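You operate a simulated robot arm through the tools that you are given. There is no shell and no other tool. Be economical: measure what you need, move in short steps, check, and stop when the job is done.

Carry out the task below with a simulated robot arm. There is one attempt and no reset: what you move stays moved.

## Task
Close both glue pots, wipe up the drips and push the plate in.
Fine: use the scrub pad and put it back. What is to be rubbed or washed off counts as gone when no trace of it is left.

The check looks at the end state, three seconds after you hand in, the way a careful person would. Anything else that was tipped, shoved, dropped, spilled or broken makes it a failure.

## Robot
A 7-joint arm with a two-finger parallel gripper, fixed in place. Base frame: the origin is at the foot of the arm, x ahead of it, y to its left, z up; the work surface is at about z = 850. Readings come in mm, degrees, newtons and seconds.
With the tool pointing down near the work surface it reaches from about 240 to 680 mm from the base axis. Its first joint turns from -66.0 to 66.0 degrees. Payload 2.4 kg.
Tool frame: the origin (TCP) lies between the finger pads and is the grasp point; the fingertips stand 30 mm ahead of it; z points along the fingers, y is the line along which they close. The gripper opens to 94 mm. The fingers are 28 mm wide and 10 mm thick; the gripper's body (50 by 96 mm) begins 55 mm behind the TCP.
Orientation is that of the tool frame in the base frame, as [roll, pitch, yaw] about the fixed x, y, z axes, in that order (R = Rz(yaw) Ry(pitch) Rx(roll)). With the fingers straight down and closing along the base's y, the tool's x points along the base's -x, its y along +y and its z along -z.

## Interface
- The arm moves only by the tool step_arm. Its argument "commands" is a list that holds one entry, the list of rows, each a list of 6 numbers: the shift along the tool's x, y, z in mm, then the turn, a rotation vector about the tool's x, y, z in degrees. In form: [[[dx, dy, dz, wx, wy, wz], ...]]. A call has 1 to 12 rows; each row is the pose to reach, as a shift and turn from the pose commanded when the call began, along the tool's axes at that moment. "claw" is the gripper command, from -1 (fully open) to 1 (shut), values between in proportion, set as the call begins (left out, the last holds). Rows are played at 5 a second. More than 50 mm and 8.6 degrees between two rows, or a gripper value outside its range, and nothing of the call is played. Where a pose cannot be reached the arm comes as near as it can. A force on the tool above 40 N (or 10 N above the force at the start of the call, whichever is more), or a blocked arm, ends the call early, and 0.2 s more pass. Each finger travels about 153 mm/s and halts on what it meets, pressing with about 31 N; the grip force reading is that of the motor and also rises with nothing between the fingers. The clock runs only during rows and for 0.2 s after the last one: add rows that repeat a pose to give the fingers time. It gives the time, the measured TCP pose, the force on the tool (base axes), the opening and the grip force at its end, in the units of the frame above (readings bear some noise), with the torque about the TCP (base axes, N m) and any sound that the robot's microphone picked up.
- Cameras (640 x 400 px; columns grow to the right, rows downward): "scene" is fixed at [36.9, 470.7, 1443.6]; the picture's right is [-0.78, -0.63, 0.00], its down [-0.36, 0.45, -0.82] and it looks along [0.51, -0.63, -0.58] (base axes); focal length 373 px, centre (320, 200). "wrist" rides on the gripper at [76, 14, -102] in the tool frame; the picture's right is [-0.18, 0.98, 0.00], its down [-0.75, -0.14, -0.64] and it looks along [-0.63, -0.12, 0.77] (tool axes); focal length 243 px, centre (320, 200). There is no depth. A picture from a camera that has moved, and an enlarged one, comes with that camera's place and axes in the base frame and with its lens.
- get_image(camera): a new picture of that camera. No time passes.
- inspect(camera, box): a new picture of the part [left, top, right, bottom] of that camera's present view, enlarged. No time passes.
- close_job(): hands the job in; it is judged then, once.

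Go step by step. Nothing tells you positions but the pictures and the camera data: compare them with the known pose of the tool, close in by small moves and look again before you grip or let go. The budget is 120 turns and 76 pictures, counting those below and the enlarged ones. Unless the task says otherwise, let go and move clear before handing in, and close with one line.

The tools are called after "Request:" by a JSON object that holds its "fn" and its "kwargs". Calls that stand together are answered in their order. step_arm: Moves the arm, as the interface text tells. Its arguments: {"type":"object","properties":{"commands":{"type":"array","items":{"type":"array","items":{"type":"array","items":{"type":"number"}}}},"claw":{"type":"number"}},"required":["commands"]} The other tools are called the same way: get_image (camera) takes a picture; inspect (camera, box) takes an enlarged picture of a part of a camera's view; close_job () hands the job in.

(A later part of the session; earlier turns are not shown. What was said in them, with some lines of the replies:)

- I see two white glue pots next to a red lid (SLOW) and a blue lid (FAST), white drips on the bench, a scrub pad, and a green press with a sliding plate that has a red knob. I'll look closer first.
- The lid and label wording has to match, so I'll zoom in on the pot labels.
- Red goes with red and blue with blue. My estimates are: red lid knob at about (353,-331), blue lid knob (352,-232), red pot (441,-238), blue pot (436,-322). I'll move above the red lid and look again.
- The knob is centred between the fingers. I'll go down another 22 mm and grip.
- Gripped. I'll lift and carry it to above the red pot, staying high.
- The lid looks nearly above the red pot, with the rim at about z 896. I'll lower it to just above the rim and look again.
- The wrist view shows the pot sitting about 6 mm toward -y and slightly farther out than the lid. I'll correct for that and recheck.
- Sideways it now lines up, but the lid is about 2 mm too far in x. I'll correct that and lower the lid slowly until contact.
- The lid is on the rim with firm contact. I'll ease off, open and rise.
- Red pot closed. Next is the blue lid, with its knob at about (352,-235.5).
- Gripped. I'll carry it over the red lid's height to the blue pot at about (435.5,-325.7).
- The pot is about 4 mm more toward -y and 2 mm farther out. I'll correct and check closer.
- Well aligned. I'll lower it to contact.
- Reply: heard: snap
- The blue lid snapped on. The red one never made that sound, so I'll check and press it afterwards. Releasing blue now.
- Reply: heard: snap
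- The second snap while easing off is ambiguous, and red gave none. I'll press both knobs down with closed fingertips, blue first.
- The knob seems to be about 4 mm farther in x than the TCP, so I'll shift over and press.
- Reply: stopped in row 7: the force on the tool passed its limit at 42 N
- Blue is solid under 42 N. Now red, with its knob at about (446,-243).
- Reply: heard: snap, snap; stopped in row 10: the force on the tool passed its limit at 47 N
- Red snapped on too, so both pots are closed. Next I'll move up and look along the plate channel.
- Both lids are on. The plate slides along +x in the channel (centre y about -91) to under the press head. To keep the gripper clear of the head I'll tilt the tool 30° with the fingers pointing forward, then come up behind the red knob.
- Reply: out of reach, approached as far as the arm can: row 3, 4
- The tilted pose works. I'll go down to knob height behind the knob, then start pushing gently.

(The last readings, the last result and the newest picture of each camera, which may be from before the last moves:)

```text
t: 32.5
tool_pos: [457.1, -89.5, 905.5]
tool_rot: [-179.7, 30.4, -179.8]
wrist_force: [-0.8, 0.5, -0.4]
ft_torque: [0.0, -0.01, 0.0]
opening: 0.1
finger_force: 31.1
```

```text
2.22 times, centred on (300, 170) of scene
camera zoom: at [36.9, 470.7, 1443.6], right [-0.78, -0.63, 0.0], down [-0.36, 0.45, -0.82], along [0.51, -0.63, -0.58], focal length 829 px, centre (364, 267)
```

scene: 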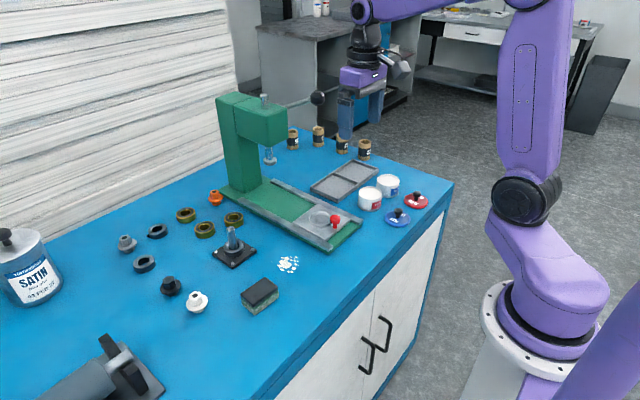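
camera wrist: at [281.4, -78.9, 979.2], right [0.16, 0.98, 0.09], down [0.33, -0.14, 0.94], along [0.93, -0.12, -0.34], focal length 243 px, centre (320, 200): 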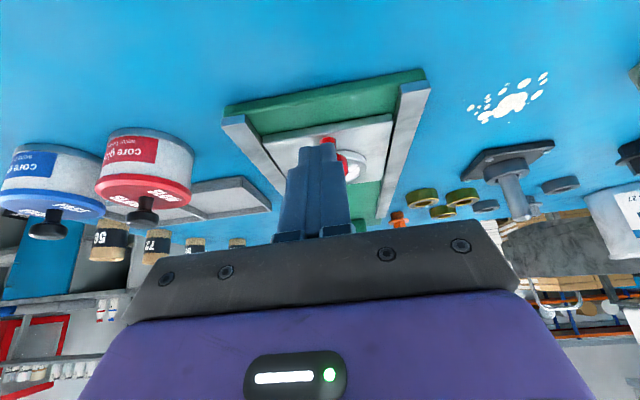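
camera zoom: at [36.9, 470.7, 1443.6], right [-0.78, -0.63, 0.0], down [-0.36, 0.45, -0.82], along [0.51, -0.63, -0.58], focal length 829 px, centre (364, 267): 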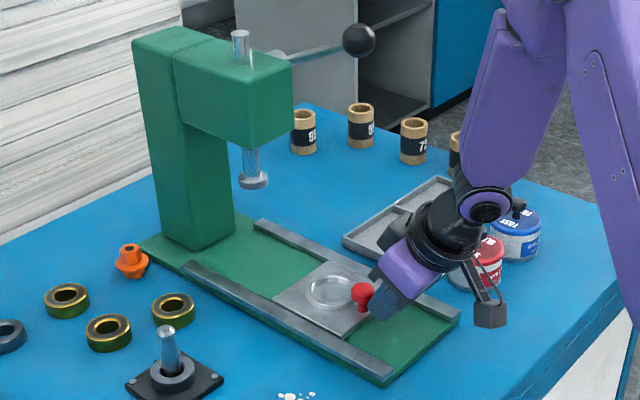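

The plate slides freely. I'll keep pushing.

Request:
{"fn": "step_arm", "kwargs": {"commands": [[[-6.9, 0, 4, 0, 0, 0], [-13.9, 0, 8, 0, 0, 0], [-20.8, 0, 12, 0, 0, 0], [-27.7, 0, 16, 0, 0, 0], [-34.6, 0, 20, 0, 0, 0], [-41.6, 0, 24, 0, 0, 0], [-48.5, 0, 28, 0, 0, 0], [-55.4, 0, 32, 0, 0, 0], [-62.4, 0, 36, 0, 0, 0], [-69.3, 0, 40, 0, 0, 0], [-76.2, 0, 44, 0, 0, 0], [-76.2, 0, 44, 0, 0, 0]]]}}

Request:
{"fn": "inspect", "kwargs": {"camera": "scene", "box": [200, 80, 400, 260]}}

```text
t: 35.1
tool_pos: [546.3, -88.6, 907.8]
tool_rot: [-179.7, 30.4, -179.7]
wrist_force: [0.4, -0.1, -0.1]
ft_torque: [-0.02, 0.0, 0.01]
opening: 0.0
finger_force: 30.6
```

```text
2.22 times, centred on (300, 170) of scene
camera zoom: at [37.0, 470.7, 1443.6], right [-0.78, -0.63, 0.0], down [-0.36, 0.45, -0.82], along [0.51, -0.63, -0.58], focal length 829 px, centre (364, 267)
```

zoom: 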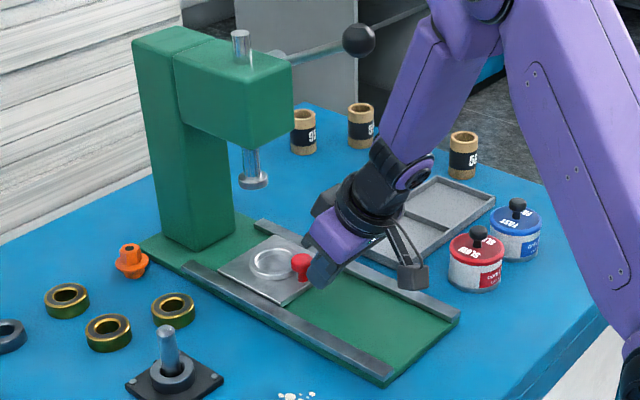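

Request:
{"fn": "step_arm", "kwargs": {"commands": [[[-4.3, 0, 2.5, 0, 0, 0], [-8.7, 0, 5, 0, 0, 0], [-13, 0, 7.5, 0, 0, 0], [-17.3, 0, 10, 0, 0, 0], [-21.7, 0, 12.5, 0, 0, 0], [-21.7, 0, 12.5, 0, 0, 0]]]}}

Request:
{"fn": "inspect", "kwargs": {"camera": "scene", "box": [230, 130, 330, 230]}}

```text
t: 36.5
tool_pos: [570.3, -88.6, 907.3]
tool_rot: [-179.7, 30.3, -179.9]
wrist_force: [1.0, -0.4, 0.4]
ft_torque: [0.01, -0.01, 0.02]
opening: 0.0
finger_force: 30.8
```

```text
4.00 times, centred on (280, 180) of scene
camera zoom: at [36.9, 470.7, 1443.6], right [-0.78, -0.63, 0.0], down [-0.36, 0.45, -0.82], along [0.51, -0.63, -0.58], focal length 1492 px, centre (480, 280)
```

zoom: 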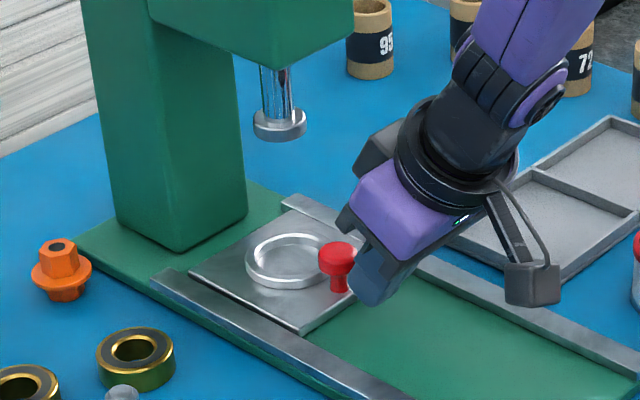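

The ring is nearly under the ram. I'll creep on to find the stop.

Request:
{"fn": "step_arm", "kwargs": {"commands": [[[-1.3, 0, 0.75, 0, 0, 0], [-2.6, 0, 1.5, 0, 0, 0], [-3.9, 0, 2.25, 0, 0, 0], [-5.2, 0, 3, 0, 0, 0], [-5.2, 0, 3, 0, 0, 0]]]}}

Request:
{"fn": "inspect", "kwargs": {"camera": "scene", "box": [230, 130, 330, 230]}}

```text
t: 37.8
tool_pos: [573.3, -88.6, 906.9]
tool_rot: [-179.9, 30.1, 179.9]
wrist_force: [-22.2, -0.9, -4.2]
ft_torque: [-0.01, 0.42, -0.05]
opening: 0.1
finger_force: 31.7
```

```text
4.00 times, centred on (280, 180) of scene
camera zoom: at [36.5, 470.6, 1443.7], right [-0.78, -0.63, 0.0], down [-0.36, 0.45, -0.82], along [0.52, -0.63, -0.58], focal length 1492 px, centre (480, 280)
```

zoom: 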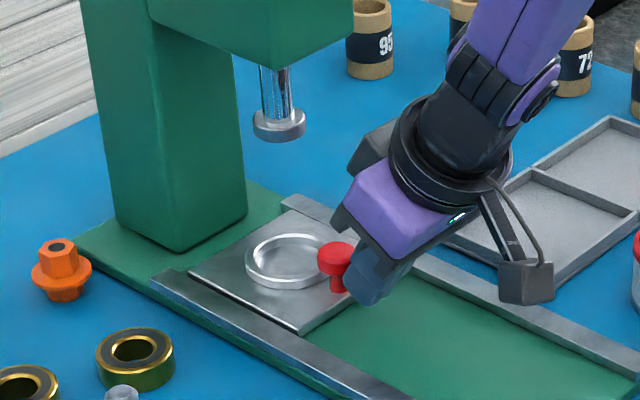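

The plate is against its stop, with the ring under the ram. I'll back off, lift and straighten the tool.

Request:
{"fn": "step_arm", "kwargs": {"commands": [[[26, 0, -15, 0, 0, 0], [52, 0, -30, 0, 0, 0], [69, 0, -40, 0, 0, 0], [69, 0, -40, 0, 7.5, 0], [50, 0, -75, 0, 15, 0], [30, 0, -110, 0, 22.5, 0], [10, 0, -145, 0, 30, 0], [10, 0, -145, 0, 30, 0]]], "claw": -1.0}}

Request:
{"fn": "inspect", "kwargs": {"camera": "scene", "box": [200, 80, 400, 260]}}

```text
t: 39.5
tool_pos: [493.5, -89.6, 1029.5]
tool_rot: [-179.6, 0.2, 179.9]
wrist_force: [0.3, 0.1, 0.5]
ft_torque: [-0.02, -0.02, 0.0]
opening: 94.1
finger_force: 0.0
```

```text
2.22 times, centred on (300, 170) of scene
camera zoom: at [36.9, 470.7, 1443.6], right [-0.78, -0.63, 0.0], down [-0.36, 0.45, -0.82], along [0.51, -0.63, -0.58], focal length 829 px, centre (364, 267)
```

zoom: 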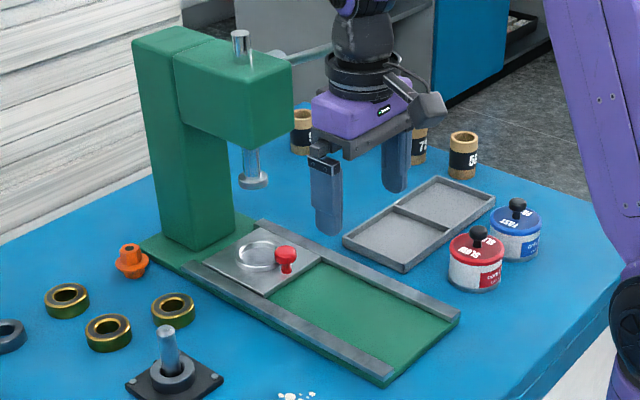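

The plate is in. Now I'll turn the gripper 90° and move above the scrub pad at about (430,168).

Request:
{"fn": "step_arm", "kwargs": {"commands": [[[5, 21, 0, 0, 0, 7.5], [10, 43, 0, 0, 0, 15], [16, 64, 0, 0, 0, 22.5], [21, 86, 0, 0, 0, 30], [26, 107, 0, 0, 0, 37.5], [32, 129, 0, 0, 0, 45], [37, 150, 0, 0, 0, 52.5], [42, 172, 0, 0, 0, 60], [47, 193, 0, 0, 0, 67.5], [53, 215, 0, 0, 0, 75], [58, 236, 0, 0, 0, 82.5], [63, 258, 0, 0, 0, 90]]]}}

Request:
{"fn": "get_image", "kwargs": {"camera": "wrist"}}

Request:
{"fn": "inspect", "kwargs": {"camera": "scene", "box": [180, 180, 360, 320]}}

```text
t: 42.1
tool_pos: [431.0, 168.0, 1024.6]
tool_rot: [179.8, 0.3, 89.8]
wrist_force: [-0.6, 0.2, 1.0]
ft_torque: [-0.01, 0.01, -0.01]
opening: 93.8
finger_force: 0.0
```

```text
28 pictures are left
camera wrist: at [443.4, 244.9, 1126.8], right [0.98, -0.19, 0.01], down [-0.15, -0.75, 0.64], along [-0.11, -0.63, -0.76], focal length 243 px, centre (320, 200)
```

wrist: 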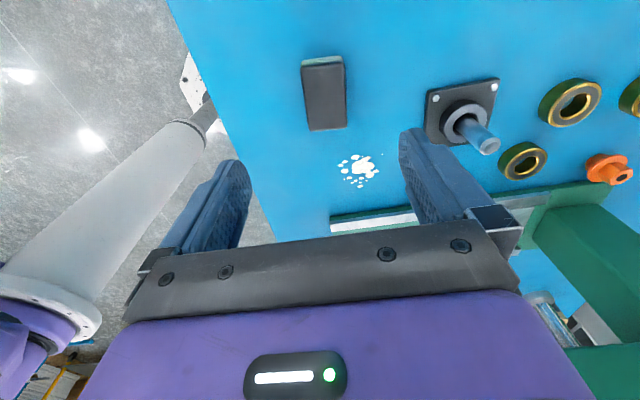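

```text
2.86 times, centred on (270, 250) of scene
camera zoom: at [37.0, 470.7, 1443.6], right [-0.78, -0.63, 0.0], down [-0.36, 0.45, -0.82], along [0.51, -0.63, -0.58], focal length 1066 px, centre (463, 57)
```

zoom: 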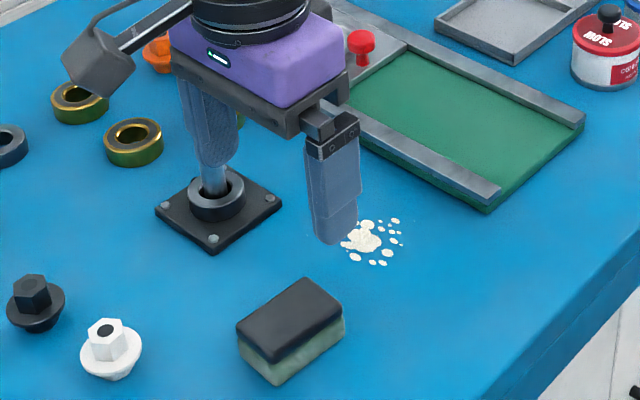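

The pad is about 60×40 mm, centred near (434.5,167), with its long side almost along y. I'll align the gripper and descend to just above it.

Request:
{"fn": "step_arm", "kwargs": {"commands": [[[-1, 3.5, 30, 0, 0, 5], [-1, 3.5, 65, 0, 0, 5], [-1, 3.5, 100, 0, 0, 5], [-1, 3.5, 112, 0, 0, 5], [-1, 3.5, 112, 0, 0, 5]]]}}

Request:
{"fn": "get_image", "kwargs": {"camera": "wrist"}}

Request:
{"fn": "inspect", "kwargs": {"camera": "scene", "box": [200, 230, 320, 330]}}

```text
t: 43.4
tool_pos: [434.4, 167.3, 913.5]
tool_rot: [179.5, 0.1, 85.1]
wrist_force: [0.0, 0.2, -0.7]
ft_torque: [-0.01, -0.01, 0.0]
opening: 93.8
finger_force: 0.0
```

```text
26 pictures are left
camera wrist: at [454.9, 242.4, 1014.7], right [0.96, -0.27, 0.01], down [-0.21, -0.74, 0.64], along [-0.17, -0.62, -0.76], focal length 243 px, centre (320, 200)
```

wrist: 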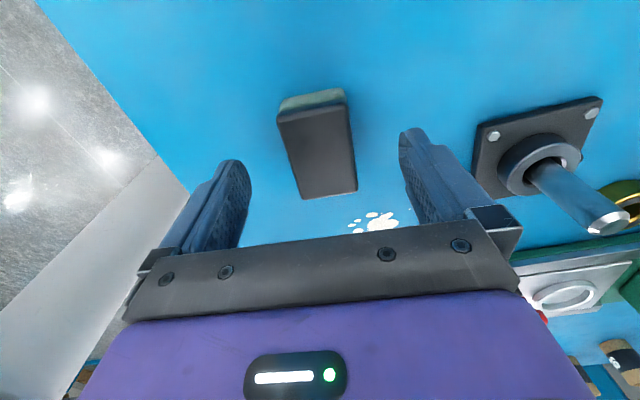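

```text
4.00 times, centred on (260, 280) of scene
camera zoom: at [37.0, 470.7, 1443.6], right [-0.78, -0.63, 0.0], down [-0.36, 0.45, -0.82], along [0.51, -0.63, -0.58], focal length 1492 px, centre (560, -120)
```

zoom: 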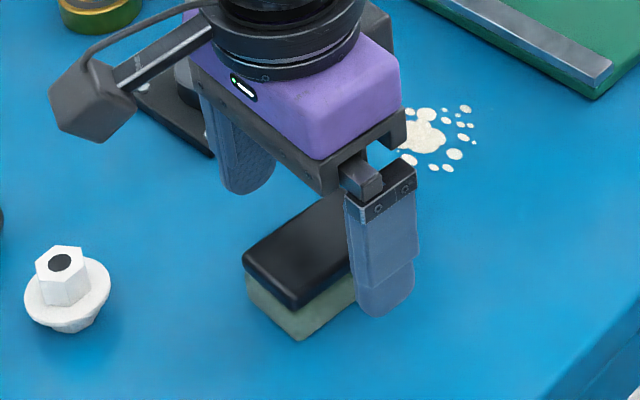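

Centred and aligned. Going down to z about 890 and gripping.

Request:
{"fn": "step_arm", "kwargs": {"commands": [[[0, -0.5, 12, 0, 0, 0], [0, -0.5, 24, 0, 0, 0], [0, -0.5, 24, 0, 0, 0]]]}}

Request:
{"fn": "step_arm", "kwargs": {"commands": [[[0, 0, 0, 0, 0, 0], [0, 0, 0, 0, 0, 0], [0, 0, 0, 0, 0, 0]]], "claw": 1.0}}

Request:
{"fn": "inspect", "kwargs": {"camera": "scene", "box": [200, 230, 320, 330]}}

```text
t: 44.1
tool_pos: [434.3, 167.3, 888.6]
tool_rot: [179.7, 0.2, 85.0]
wrist_force: [-0.5, -0.9, 0.1]
ft_torque: [0.01, -0.02, -0.02]
opening: 94.0
finger_force: 0.0
```

```text
t: 45.0
tool_pos: [433.9, 168.0, 888.2]
tool_rot: [179.5, 0.3, 85.0]
wrist_force: [0.3, -0.1, 1.9]
ft_torque: [0.04, 0.02, -0.02]
opening: 40.9
finger_force: 31.0
```

```text
4.00 times, centred on (260, 280) of scene
camera zoom: at [36.9, 470.7, 1443.6], right [-0.78, -0.63, 0.0], down [-0.36, 0.45, -0.82], along [0.51, -0.63, -0.58], focal length 1492 px, centre (560, -120)
```

zoom: 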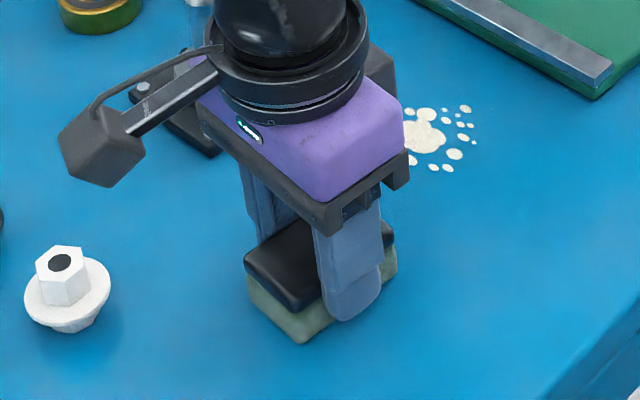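

The pad is held; its home pose is (434,167.7), yaw 85°, z 888.5. I'll lift it over to the near side of the splash and set it down lightly.

Request:
{"fn": "step_arm", "kwargs": {"commands": [[[0, 0, -20, 0, 0, 0], [-35, 18, -20, 0, 0, 0], [-70, 36, -20, 0, 0, 0], [-70, 36, -8, 0, 0, 0], [-70, 36, -1, 0, 0, 0], [-70, 36, 1, 0, 0, 0], [-70, 36, 1, 0, 0, 0]]]}}

Request:
{"fn": "inspect", "kwargs": {"camera": "scene", "box": [220, 200, 350, 310]}}

```text
t: 46.5
tool_pos: [465.0, 96.9, 890.2]
tool_rot: [179.7, 0.2, 85.1]
wrist_force: [0.2, 0.4, -0.2]
ft_torque: [0.02, -0.01, 0.03]
opening: 41.0
finger_force: 31.4
```

```text
3.64 times, centred on (285, 255) of scene
camera zoom: at [37.0, 470.7, 1443.6], right [-0.78, -0.63, 0.0], down [-0.36, 0.45, -0.82], along [0.51, -0.63, -0.58], focal length 1357 px, centre (447, 0)
```

zoom: 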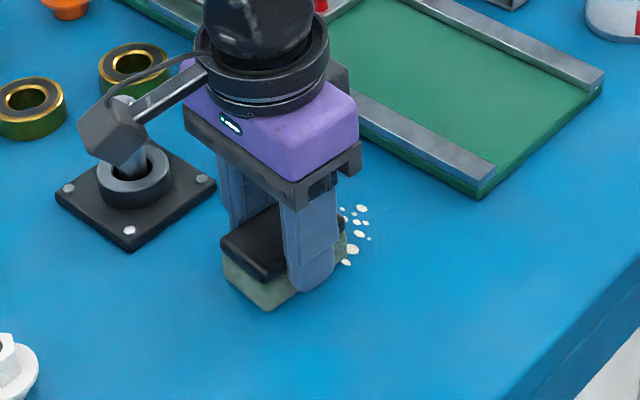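

Request:
{"fn": "step_arm", "kwargs": {"commands": [[[0, 0, 1.5, 0, 0, 0], [0, 0, 3, 0, 0, 0], [0, 0, 3, 0, 0, 0]]]}}

```text
t: 47.1
tool_pos: [466.0, 95.6, 889.1]
tool_rot: [179.6, 0.2, 84.9]
wrist_force: [-3.6, -1.0, 11.6]
ft_torque: [0.01, 0.38, 0.0]
opening: 40.9
finger_force: 30.9
stopped in row 2: the force on the tool passed its limit at 46 N (the readings are from after the stop); the commanded pose is now the measured one
```

Pad is pressed with about 12 N. First strokes.

Request:
{"fn": "step_arm", "kwargs": {"commands": [[[-12, 0, 0, 0, 0, 0], [-24, 0, 0, 0, 0, 0], [-36, 0, 0, 0, 0, 0], [-48, 0, 0, 0, 0, 0], [-60, 0, 0, 0, 0, 0], [-70, 0, 0, 0, 0, 0], [-58, 0, 0, 0, 0, 0], [-46, 0, 0, 0, 0, 0], [-34, 0, 0, 0, 0, 0], [-22, 0, 0, 0, 0, 0], [-10, 0, 0, 0, 0, 0], [0, 0, 0, 0, 0, 0]]]}}

Request:
{"fn": "inspect", "kwargs": {"camera": "scene", "box": [220, 200, 350, 310]}}

```text
t: 49.7
tool_pos: [465.1, 97.2, 889.2]
tool_rot: [179.5, 0.2, 84.9]
wrist_force: [-1.0, -14.5, 31.9]
ft_torque: [-0.25, 0.32, 0.11]
opening: 40.9
finger_force: 31.4
```

```text
3.64 times, centred on (285, 255) of scene
camera zoom: at [36.5, 470.2, 1443.8], right [-0.78, -0.63, 0.0], down [-0.36, 0.45, -0.82], along [0.52, -0.63, -0.58], focal length 1357 px, centre (447, 0)
```

zoom: 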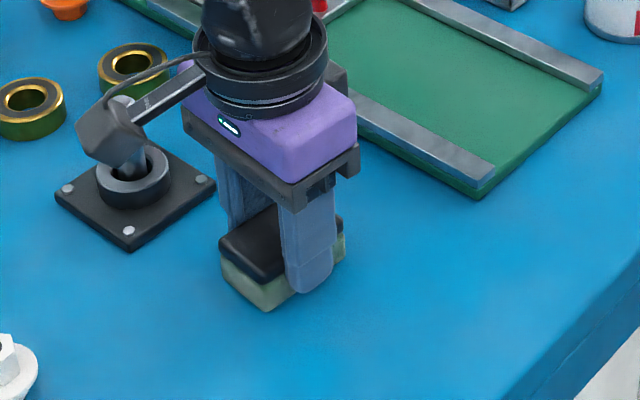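

Very effective. I'll do flanking strokes to catch outlying droplets, with slightly less pressure.

Request:
{"fn": "step_arm", "kwargs": {"commands": [[[0, 9, -0.4, 0, 0, 0], [0, 18, -0.4, 0, 0, 0], [-14, 18, -0.4, 0, 0, 0], [-28, 18, -0.4, 0, 0, 0], [-42, 18, -0.4, 0, 0, 0], [-56, 18, -0.4, 0, 0, 0], [-70, 18, -0.4, 0, 0, 0], [-70, 6, -0.4, 0, 0, 0], [-70, -6, -0.4, 0, 0, 0], [-70, -18, -0.4, 0, 0, 0]]]}}

Request:
{"fn": "step_arm", "kwargs": {"commands": [[[14, 0, 0, 0, 0, 0], [28, 0, 0, 0, 0, 0], [42, 0, 0, 0, 0, 0], [56, 0, 0, 0, 0, 0], [70, 0, 0, 0, 0, 0], [70, 0, -10, 0, 0, 0], [70, 0, -40, 0, 0, 0]]]}}

Request:
{"fn": "inspect", "kwargs": {"camera": "scene", "box": [220, 200, 350, 310]}}

```text
t: 51.9
tool_pos: [441.3, 27.5, 891.1]
tool_rot: [179.5, 0.2, 85.0]
wrist_force: [0.4, 0.5, -2.0]
ft_torque: [-0.01, -0.03, -0.03]
opening: 41.2
finger_force: 31.2
```

```text
t: 53.5
tool_pos: [446.6, 97.2, 930.5]
tool_rot: [179.5, 0.2, 85.0]
wrist_force: [0.0, 0.5, -1.0]
ft_torque: [-0.01, -0.02, 0.03]
opening: 41.1
finger_force: 30.8
```

```text
3.64 times, centred on (285, 255) of scene
camera zoom: at [37.0, 470.7, 1443.6], right [-0.78, -0.63, 0.0], down [-0.36, 0.45, -0.82], along [0.51, -0.63, -0.58], focal length 1357 px, centre (447, 0)
```

zoom: 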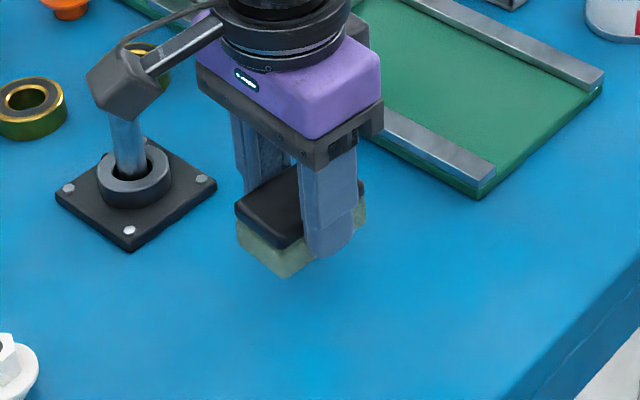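

I'll move the pad above its home spot to get a clear view of the wiped area.

Request:
{"fn": "step_arm", "kwargs": {"commands": [[[35, -9, 0, 0, 0, 0], [69, -18.7, 0, 0, 0, 0], [69, -18.7, 0, 0, 0, 0]]]}}

Request:
{"fn": "inspect", "kwargs": {"camera": "scene", "box": [245, 215, 335, 290]}}

Request:
{"fn": "inspect", "kwargs": {"camera": "wrist", "box": [250, 100, 450, 240]}}

```text
t: 54.3
tool_pos: [433.1, 167.3, 927.4]
tool_rot: [179.5, 0.3, 84.9]
wrist_force: [0.2, 0.4, -1.7]
ft_torque: [0.01, -0.02, -0.01]
opening: 41.2
finger_force: 31.1
```

```text
5.33 times, centred on (290, 252) of scene
camera zoom: at [36.9, 470.7, 1443.6], right [-0.78, -0.63, 0.0], down [-0.36, 0.45, -0.82], along [0.51, -0.63, -0.58], focal length 1990 px, centre (480, -80)
```

zoom: 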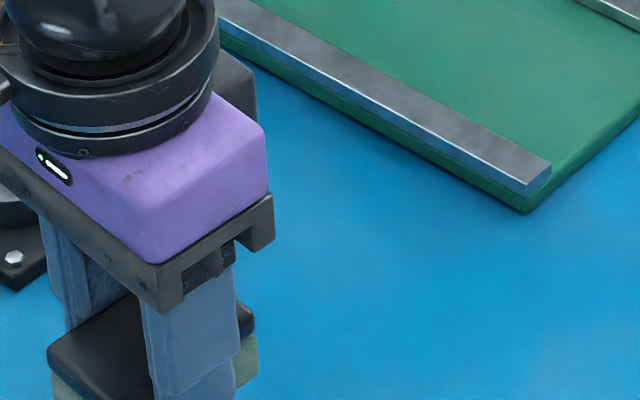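

```text
2.86 times, centred on (350, 170) of wrist
camera zoom: at [452.7, 243.6, 1029.8], right [0.96, -0.27, 0.01], down [-0.21, -0.74, 0.64], along [-0.17, -0.62, -0.77], focal length 693 px, centre (234, 286)
```

zoom: 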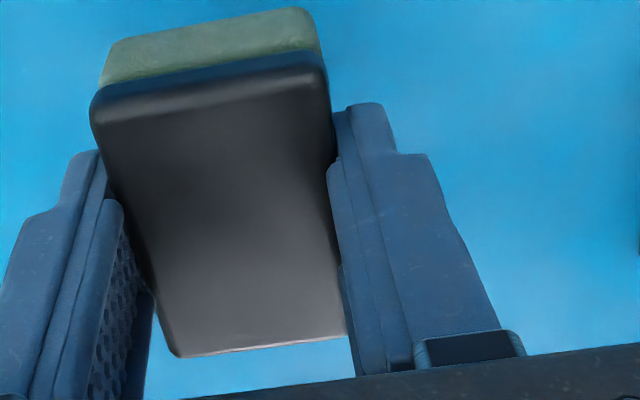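

The main area is clean, but the gripper hides the spot of one tiny outlier. I'll shift aside to see it.

Request:
{"fn": "step_arm", "kwargs": {"commands": [[[25, 0, -25, 0, 0, 0], [50, 0, -50, 0, 0, 0], [50, -30, -50, 0, 0, 0], [50, -30, -50, 0, 0, 0]]]}}

Request:
{"fn": "inspect", "kwargs": {"camera": "scene", "box": [230, 215, 330, 290]}}

```text
t: 55.3
tool_pos: [406.9, 218.4, 977.7]
tool_rot: [179.5, 0.2, 85.0]
wrist_force: [-0.2, -0.7, -1.0]
ft_torque: [0.02, 0.0, -0.03]
opening: 40.8
finger_force: 31.0
```

```text
5.33 times, centred on (280, 252) of scene
camera zoom: at [36.9, 470.7, 1443.6], right [-0.78, -0.63, 0.0], down [-0.36, 0.45, -0.82], along [0.51, -0.63, -0.58], focal length 1990 px, centre (533, -80)
```

zoom: 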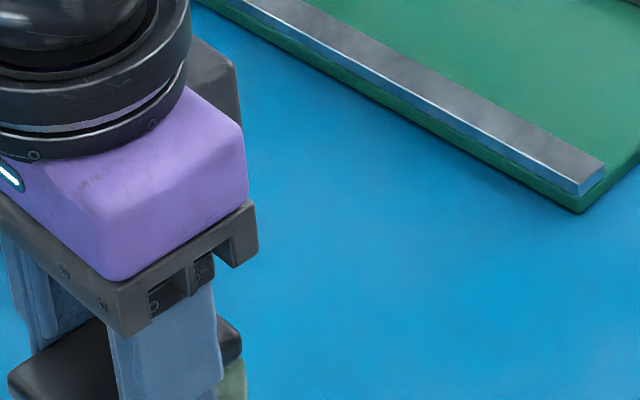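

No trace left. Returning the pad to its home spot.

Request:
{"fn": "step_arm", "kwargs": {"commands": [[[-24, 16, 0, 0, 0, 0], [-48.1, 31.4, 0, 0, 0, 0], [-48.1, 31.4, 35, 0, 0, 0], [-48.1, 31.4, 70, 0, 0, 0], [-48.1, 31.4, 83, 0, 0, 0], [-48.1, 31.4, 87, 0, 0, 0], [-48.1, 31.4, 88, 0, 0, 0], [-48.1, 31.4, 88, 0, 0, 0]]]}}

Request:
{"fn": "inspect", "kwargs": {"camera": "scene", "box": [200, 230, 320, 330]}}

```text
t: 57.1
tool_pos: [436.3, 170.1, 890.2]
tool_rot: [179.5, 0.2, 85.0]
wrist_force: [-0.4, 0.5, -1.0]
ft_torque: [-0.02, -0.01, -0.02]
opening: 40.9
finger_force: 30.7
```

```text
4.00 times, centred on (260, 280) of scene
camera zoom: at [37.0, 470.7, 1443.6], right [-0.78, -0.63, 0.0], down [-0.36, 0.45, -0.82], along [0.51, -0.63, -0.58], focal length 1492 px, centre (560, -120)
```

zoom: 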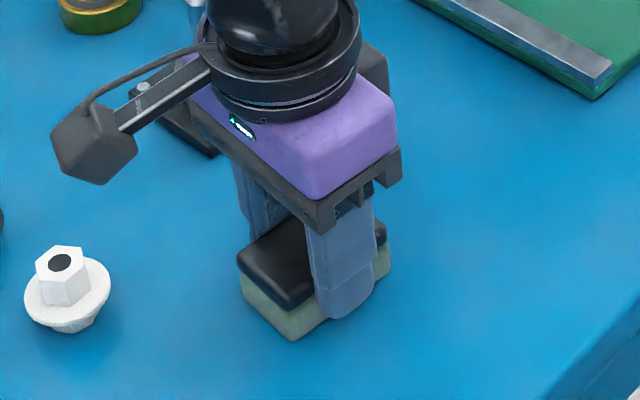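

A small 2–3 mm correction, then set down and release.

Request:
{"fn": "step_arm", "kwargs": {"commands": [[[-2.2, -1.8, 0, 0, 0, 0], [-2.2, -1.8, 0.7, 0, 0, 0], [-2.2, -1.8, 1.2, 0, 0, 0], [-2.2, -1.8, 1.2, 0, 0, 0]]]}}

Request:
{"fn": "step_arm", "kwargs": {"commands": [[[0, 0, 0, 0, 0, 0], [0, 0, 0, 0, 0, 0], [0, 0, -20, 0, 0, 0], [0, 0, -60, 0, 0, 0], [0, 0, -100, 0, 0, 0], [40, 0, -130, 0, 0, 0], [40, 0, -130, 0, 0, 0]]], "claw": -1.0}}

Request:
{"fn": "get_image", "kwargs": {"camera": "scene"}}

Request:
{"fn": "inspect", "kwargs": {"camera": "scene", "box": [200, 200, 340, 330]}}

Request:
{"fn": "inspect", "kwargs": {"camera": "wrist", "box": [260, 40, 460, 240]}}

```text
t: 58.1
tool_pos: [435.3, 167.8, 889.3]
tool_rot: [179.5, 0.2, 85.1]
wrist_force: [-0.5, 0.5, 3.2]
ft_torque: [0.13, 0.08, -0.01]
opening: 41.1
finger_force: 31.3
```

```text
t: 59.7
tool_pos: [437.8, 208.5, 1021.6]
tool_rot: [179.6, 0.2, 85.0]
wrist_force: [0.3, -0.3, -0.5]
ft_torque: [-0.03, -0.01, 0.02]
opening: 94.1
finger_force: 0.1
```

```text
16 pictures are left
```

scene: 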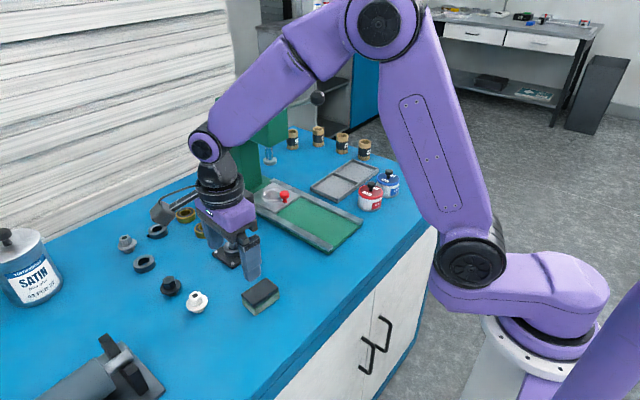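

```text
3.08 times, centred on (270, 265) of scene
camera zoom: at [36.9, 470.7, 1443.6], right [-0.78, -0.63, 0.0], down [-0.36, 0.45, -0.82], along [0.51, -0.63, -0.58], focal length 1148 px, centre (474, 0)
```

zoom: 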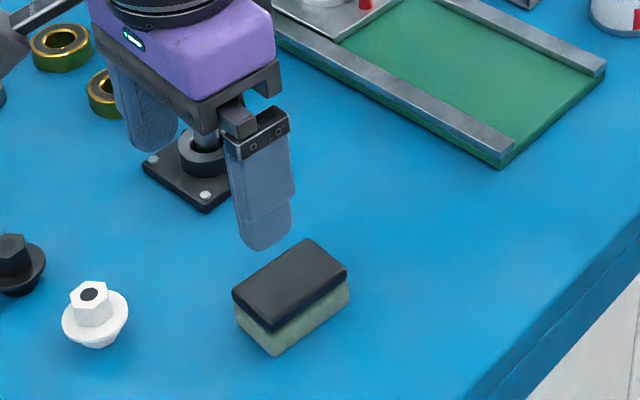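

```text
2.00 times, centred on (360, 140) of wrist
camera zoom: at [457.2, 284.0, 1122.0], right [0.96, -0.27, 0.01], down [-0.21, -0.74, 0.64], along [-0.17, -0.62, -0.77], focal length 485 px, centre (240, 320)
```

zoom: 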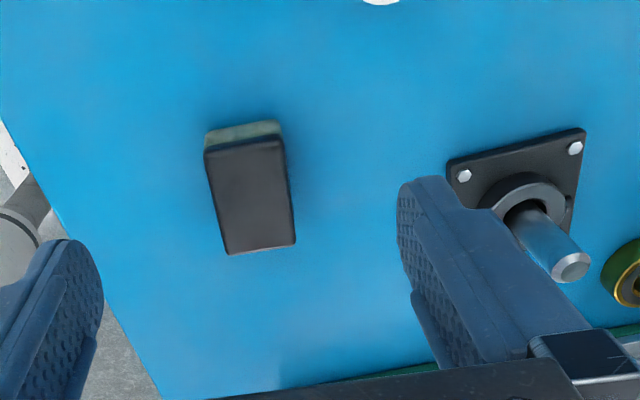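

The pad is home and released. I'll move the arm clear and do a final check of everything.

Request:
{"fn": "step_arm", "kwargs": {"commands": [[[10, -20, -30, 0, 0, 0], [20, -40, -60, 0, 0, 0], [30, -60, -90, 0, 0, 0], [30, -60, -90, 0, 0, 0]]]}}

Request:
{"fn": "inspect", "kwargs": {"camera": "scene", "box": [240, 150, 340, 290]}}

Request:
{"fn": "inspect", "kwargs": {"camera": "scene", "box": [245, 225, 325, 285]}}

Request:
{"fn": "inspect", "kwargs": {"camera": "scene", "box": [340, 160, 410, 215]}}

```text
t: 60.7
tool_pos: [378.8, 245.3, 1109.7]
tool_rot: [179.5, 0.2, 85.0]
wrist_force: [0.0, -0.2, 0.6]
ft_torque: [-0.02, 0.01, -0.01]
opening: 93.9
finger_force: 0.0
```

```text
2.86 times, centred on (290, 220) of scene
camera zoom: at [36.9, 470.7, 1443.6], right [-0.78, -0.63, 0.0], down [-0.36, 0.45, -0.82], along [0.51, -0.63, -0.58], focal length 1066 px, centre (406, 143)
```

zoom: 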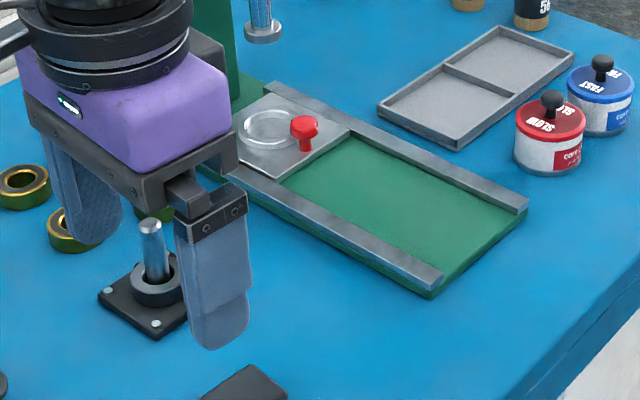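

```text
6.67 times, centred on (285, 255) of scene
camera zoom: at [36.9, 470.7, 1443.6], right [-0.78, -0.63, 0.0], down [-0.36, 0.45, -0.82], along [0.51, -0.63, -0.58], focal length 2487 px, centre (553, -167)
```

zoom: 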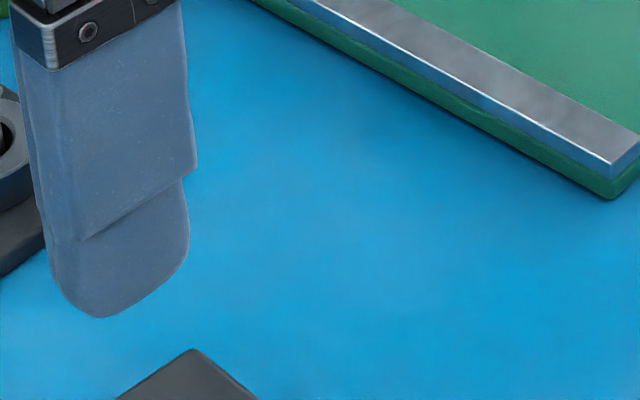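

```text
7.27 times, centred on (375, 188) of scene
camera zoom: at [36.9, 470.7, 1443.6], right [-0.78, -0.63, 0.0], down [-0.36, 0.45, -0.82], along [0.51, -0.63, -0.58], focal length 2713 px, centre (-80, 291)
```

zoom: 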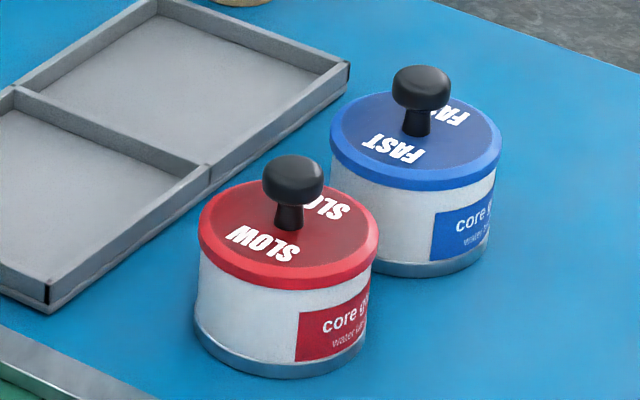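

Request:
{"fn": "inspect", "kwargs": {"camera": "scene", "box": [230, 130, 330, 230]}}

```text
4.00 times, centred on (280, 180) of scene
camera zoom: at [36.9, 470.7, 1443.6], right [-0.78, -0.63, 0.0], down [-0.36, 0.45, -0.82], along [0.51, -0.63, -0.58], focal length 1492 px, centre (480, 280)
```

zoom: 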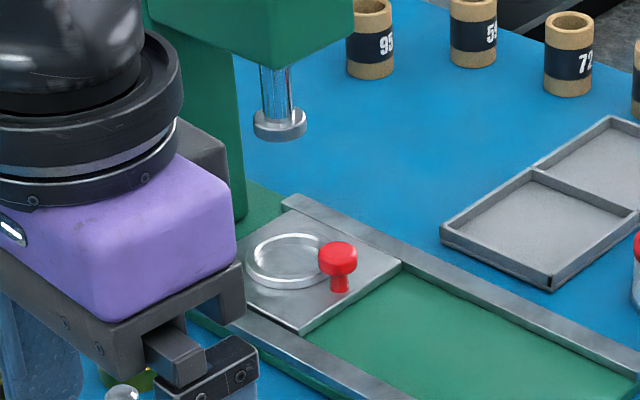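

The plate is still against its stop, both lids are seated, the drips are gone and the pad is home. I'm handing in.

Request:
{"fn": "close_job", "kwargs": {}}

```text
The job is handed in.
```

I closed both glue pots with their matching lids (red on red, blue on blue), wiped up the drips, put the scrub pad back within a few millimetres of where it was, and pushed the plate in to its stop.
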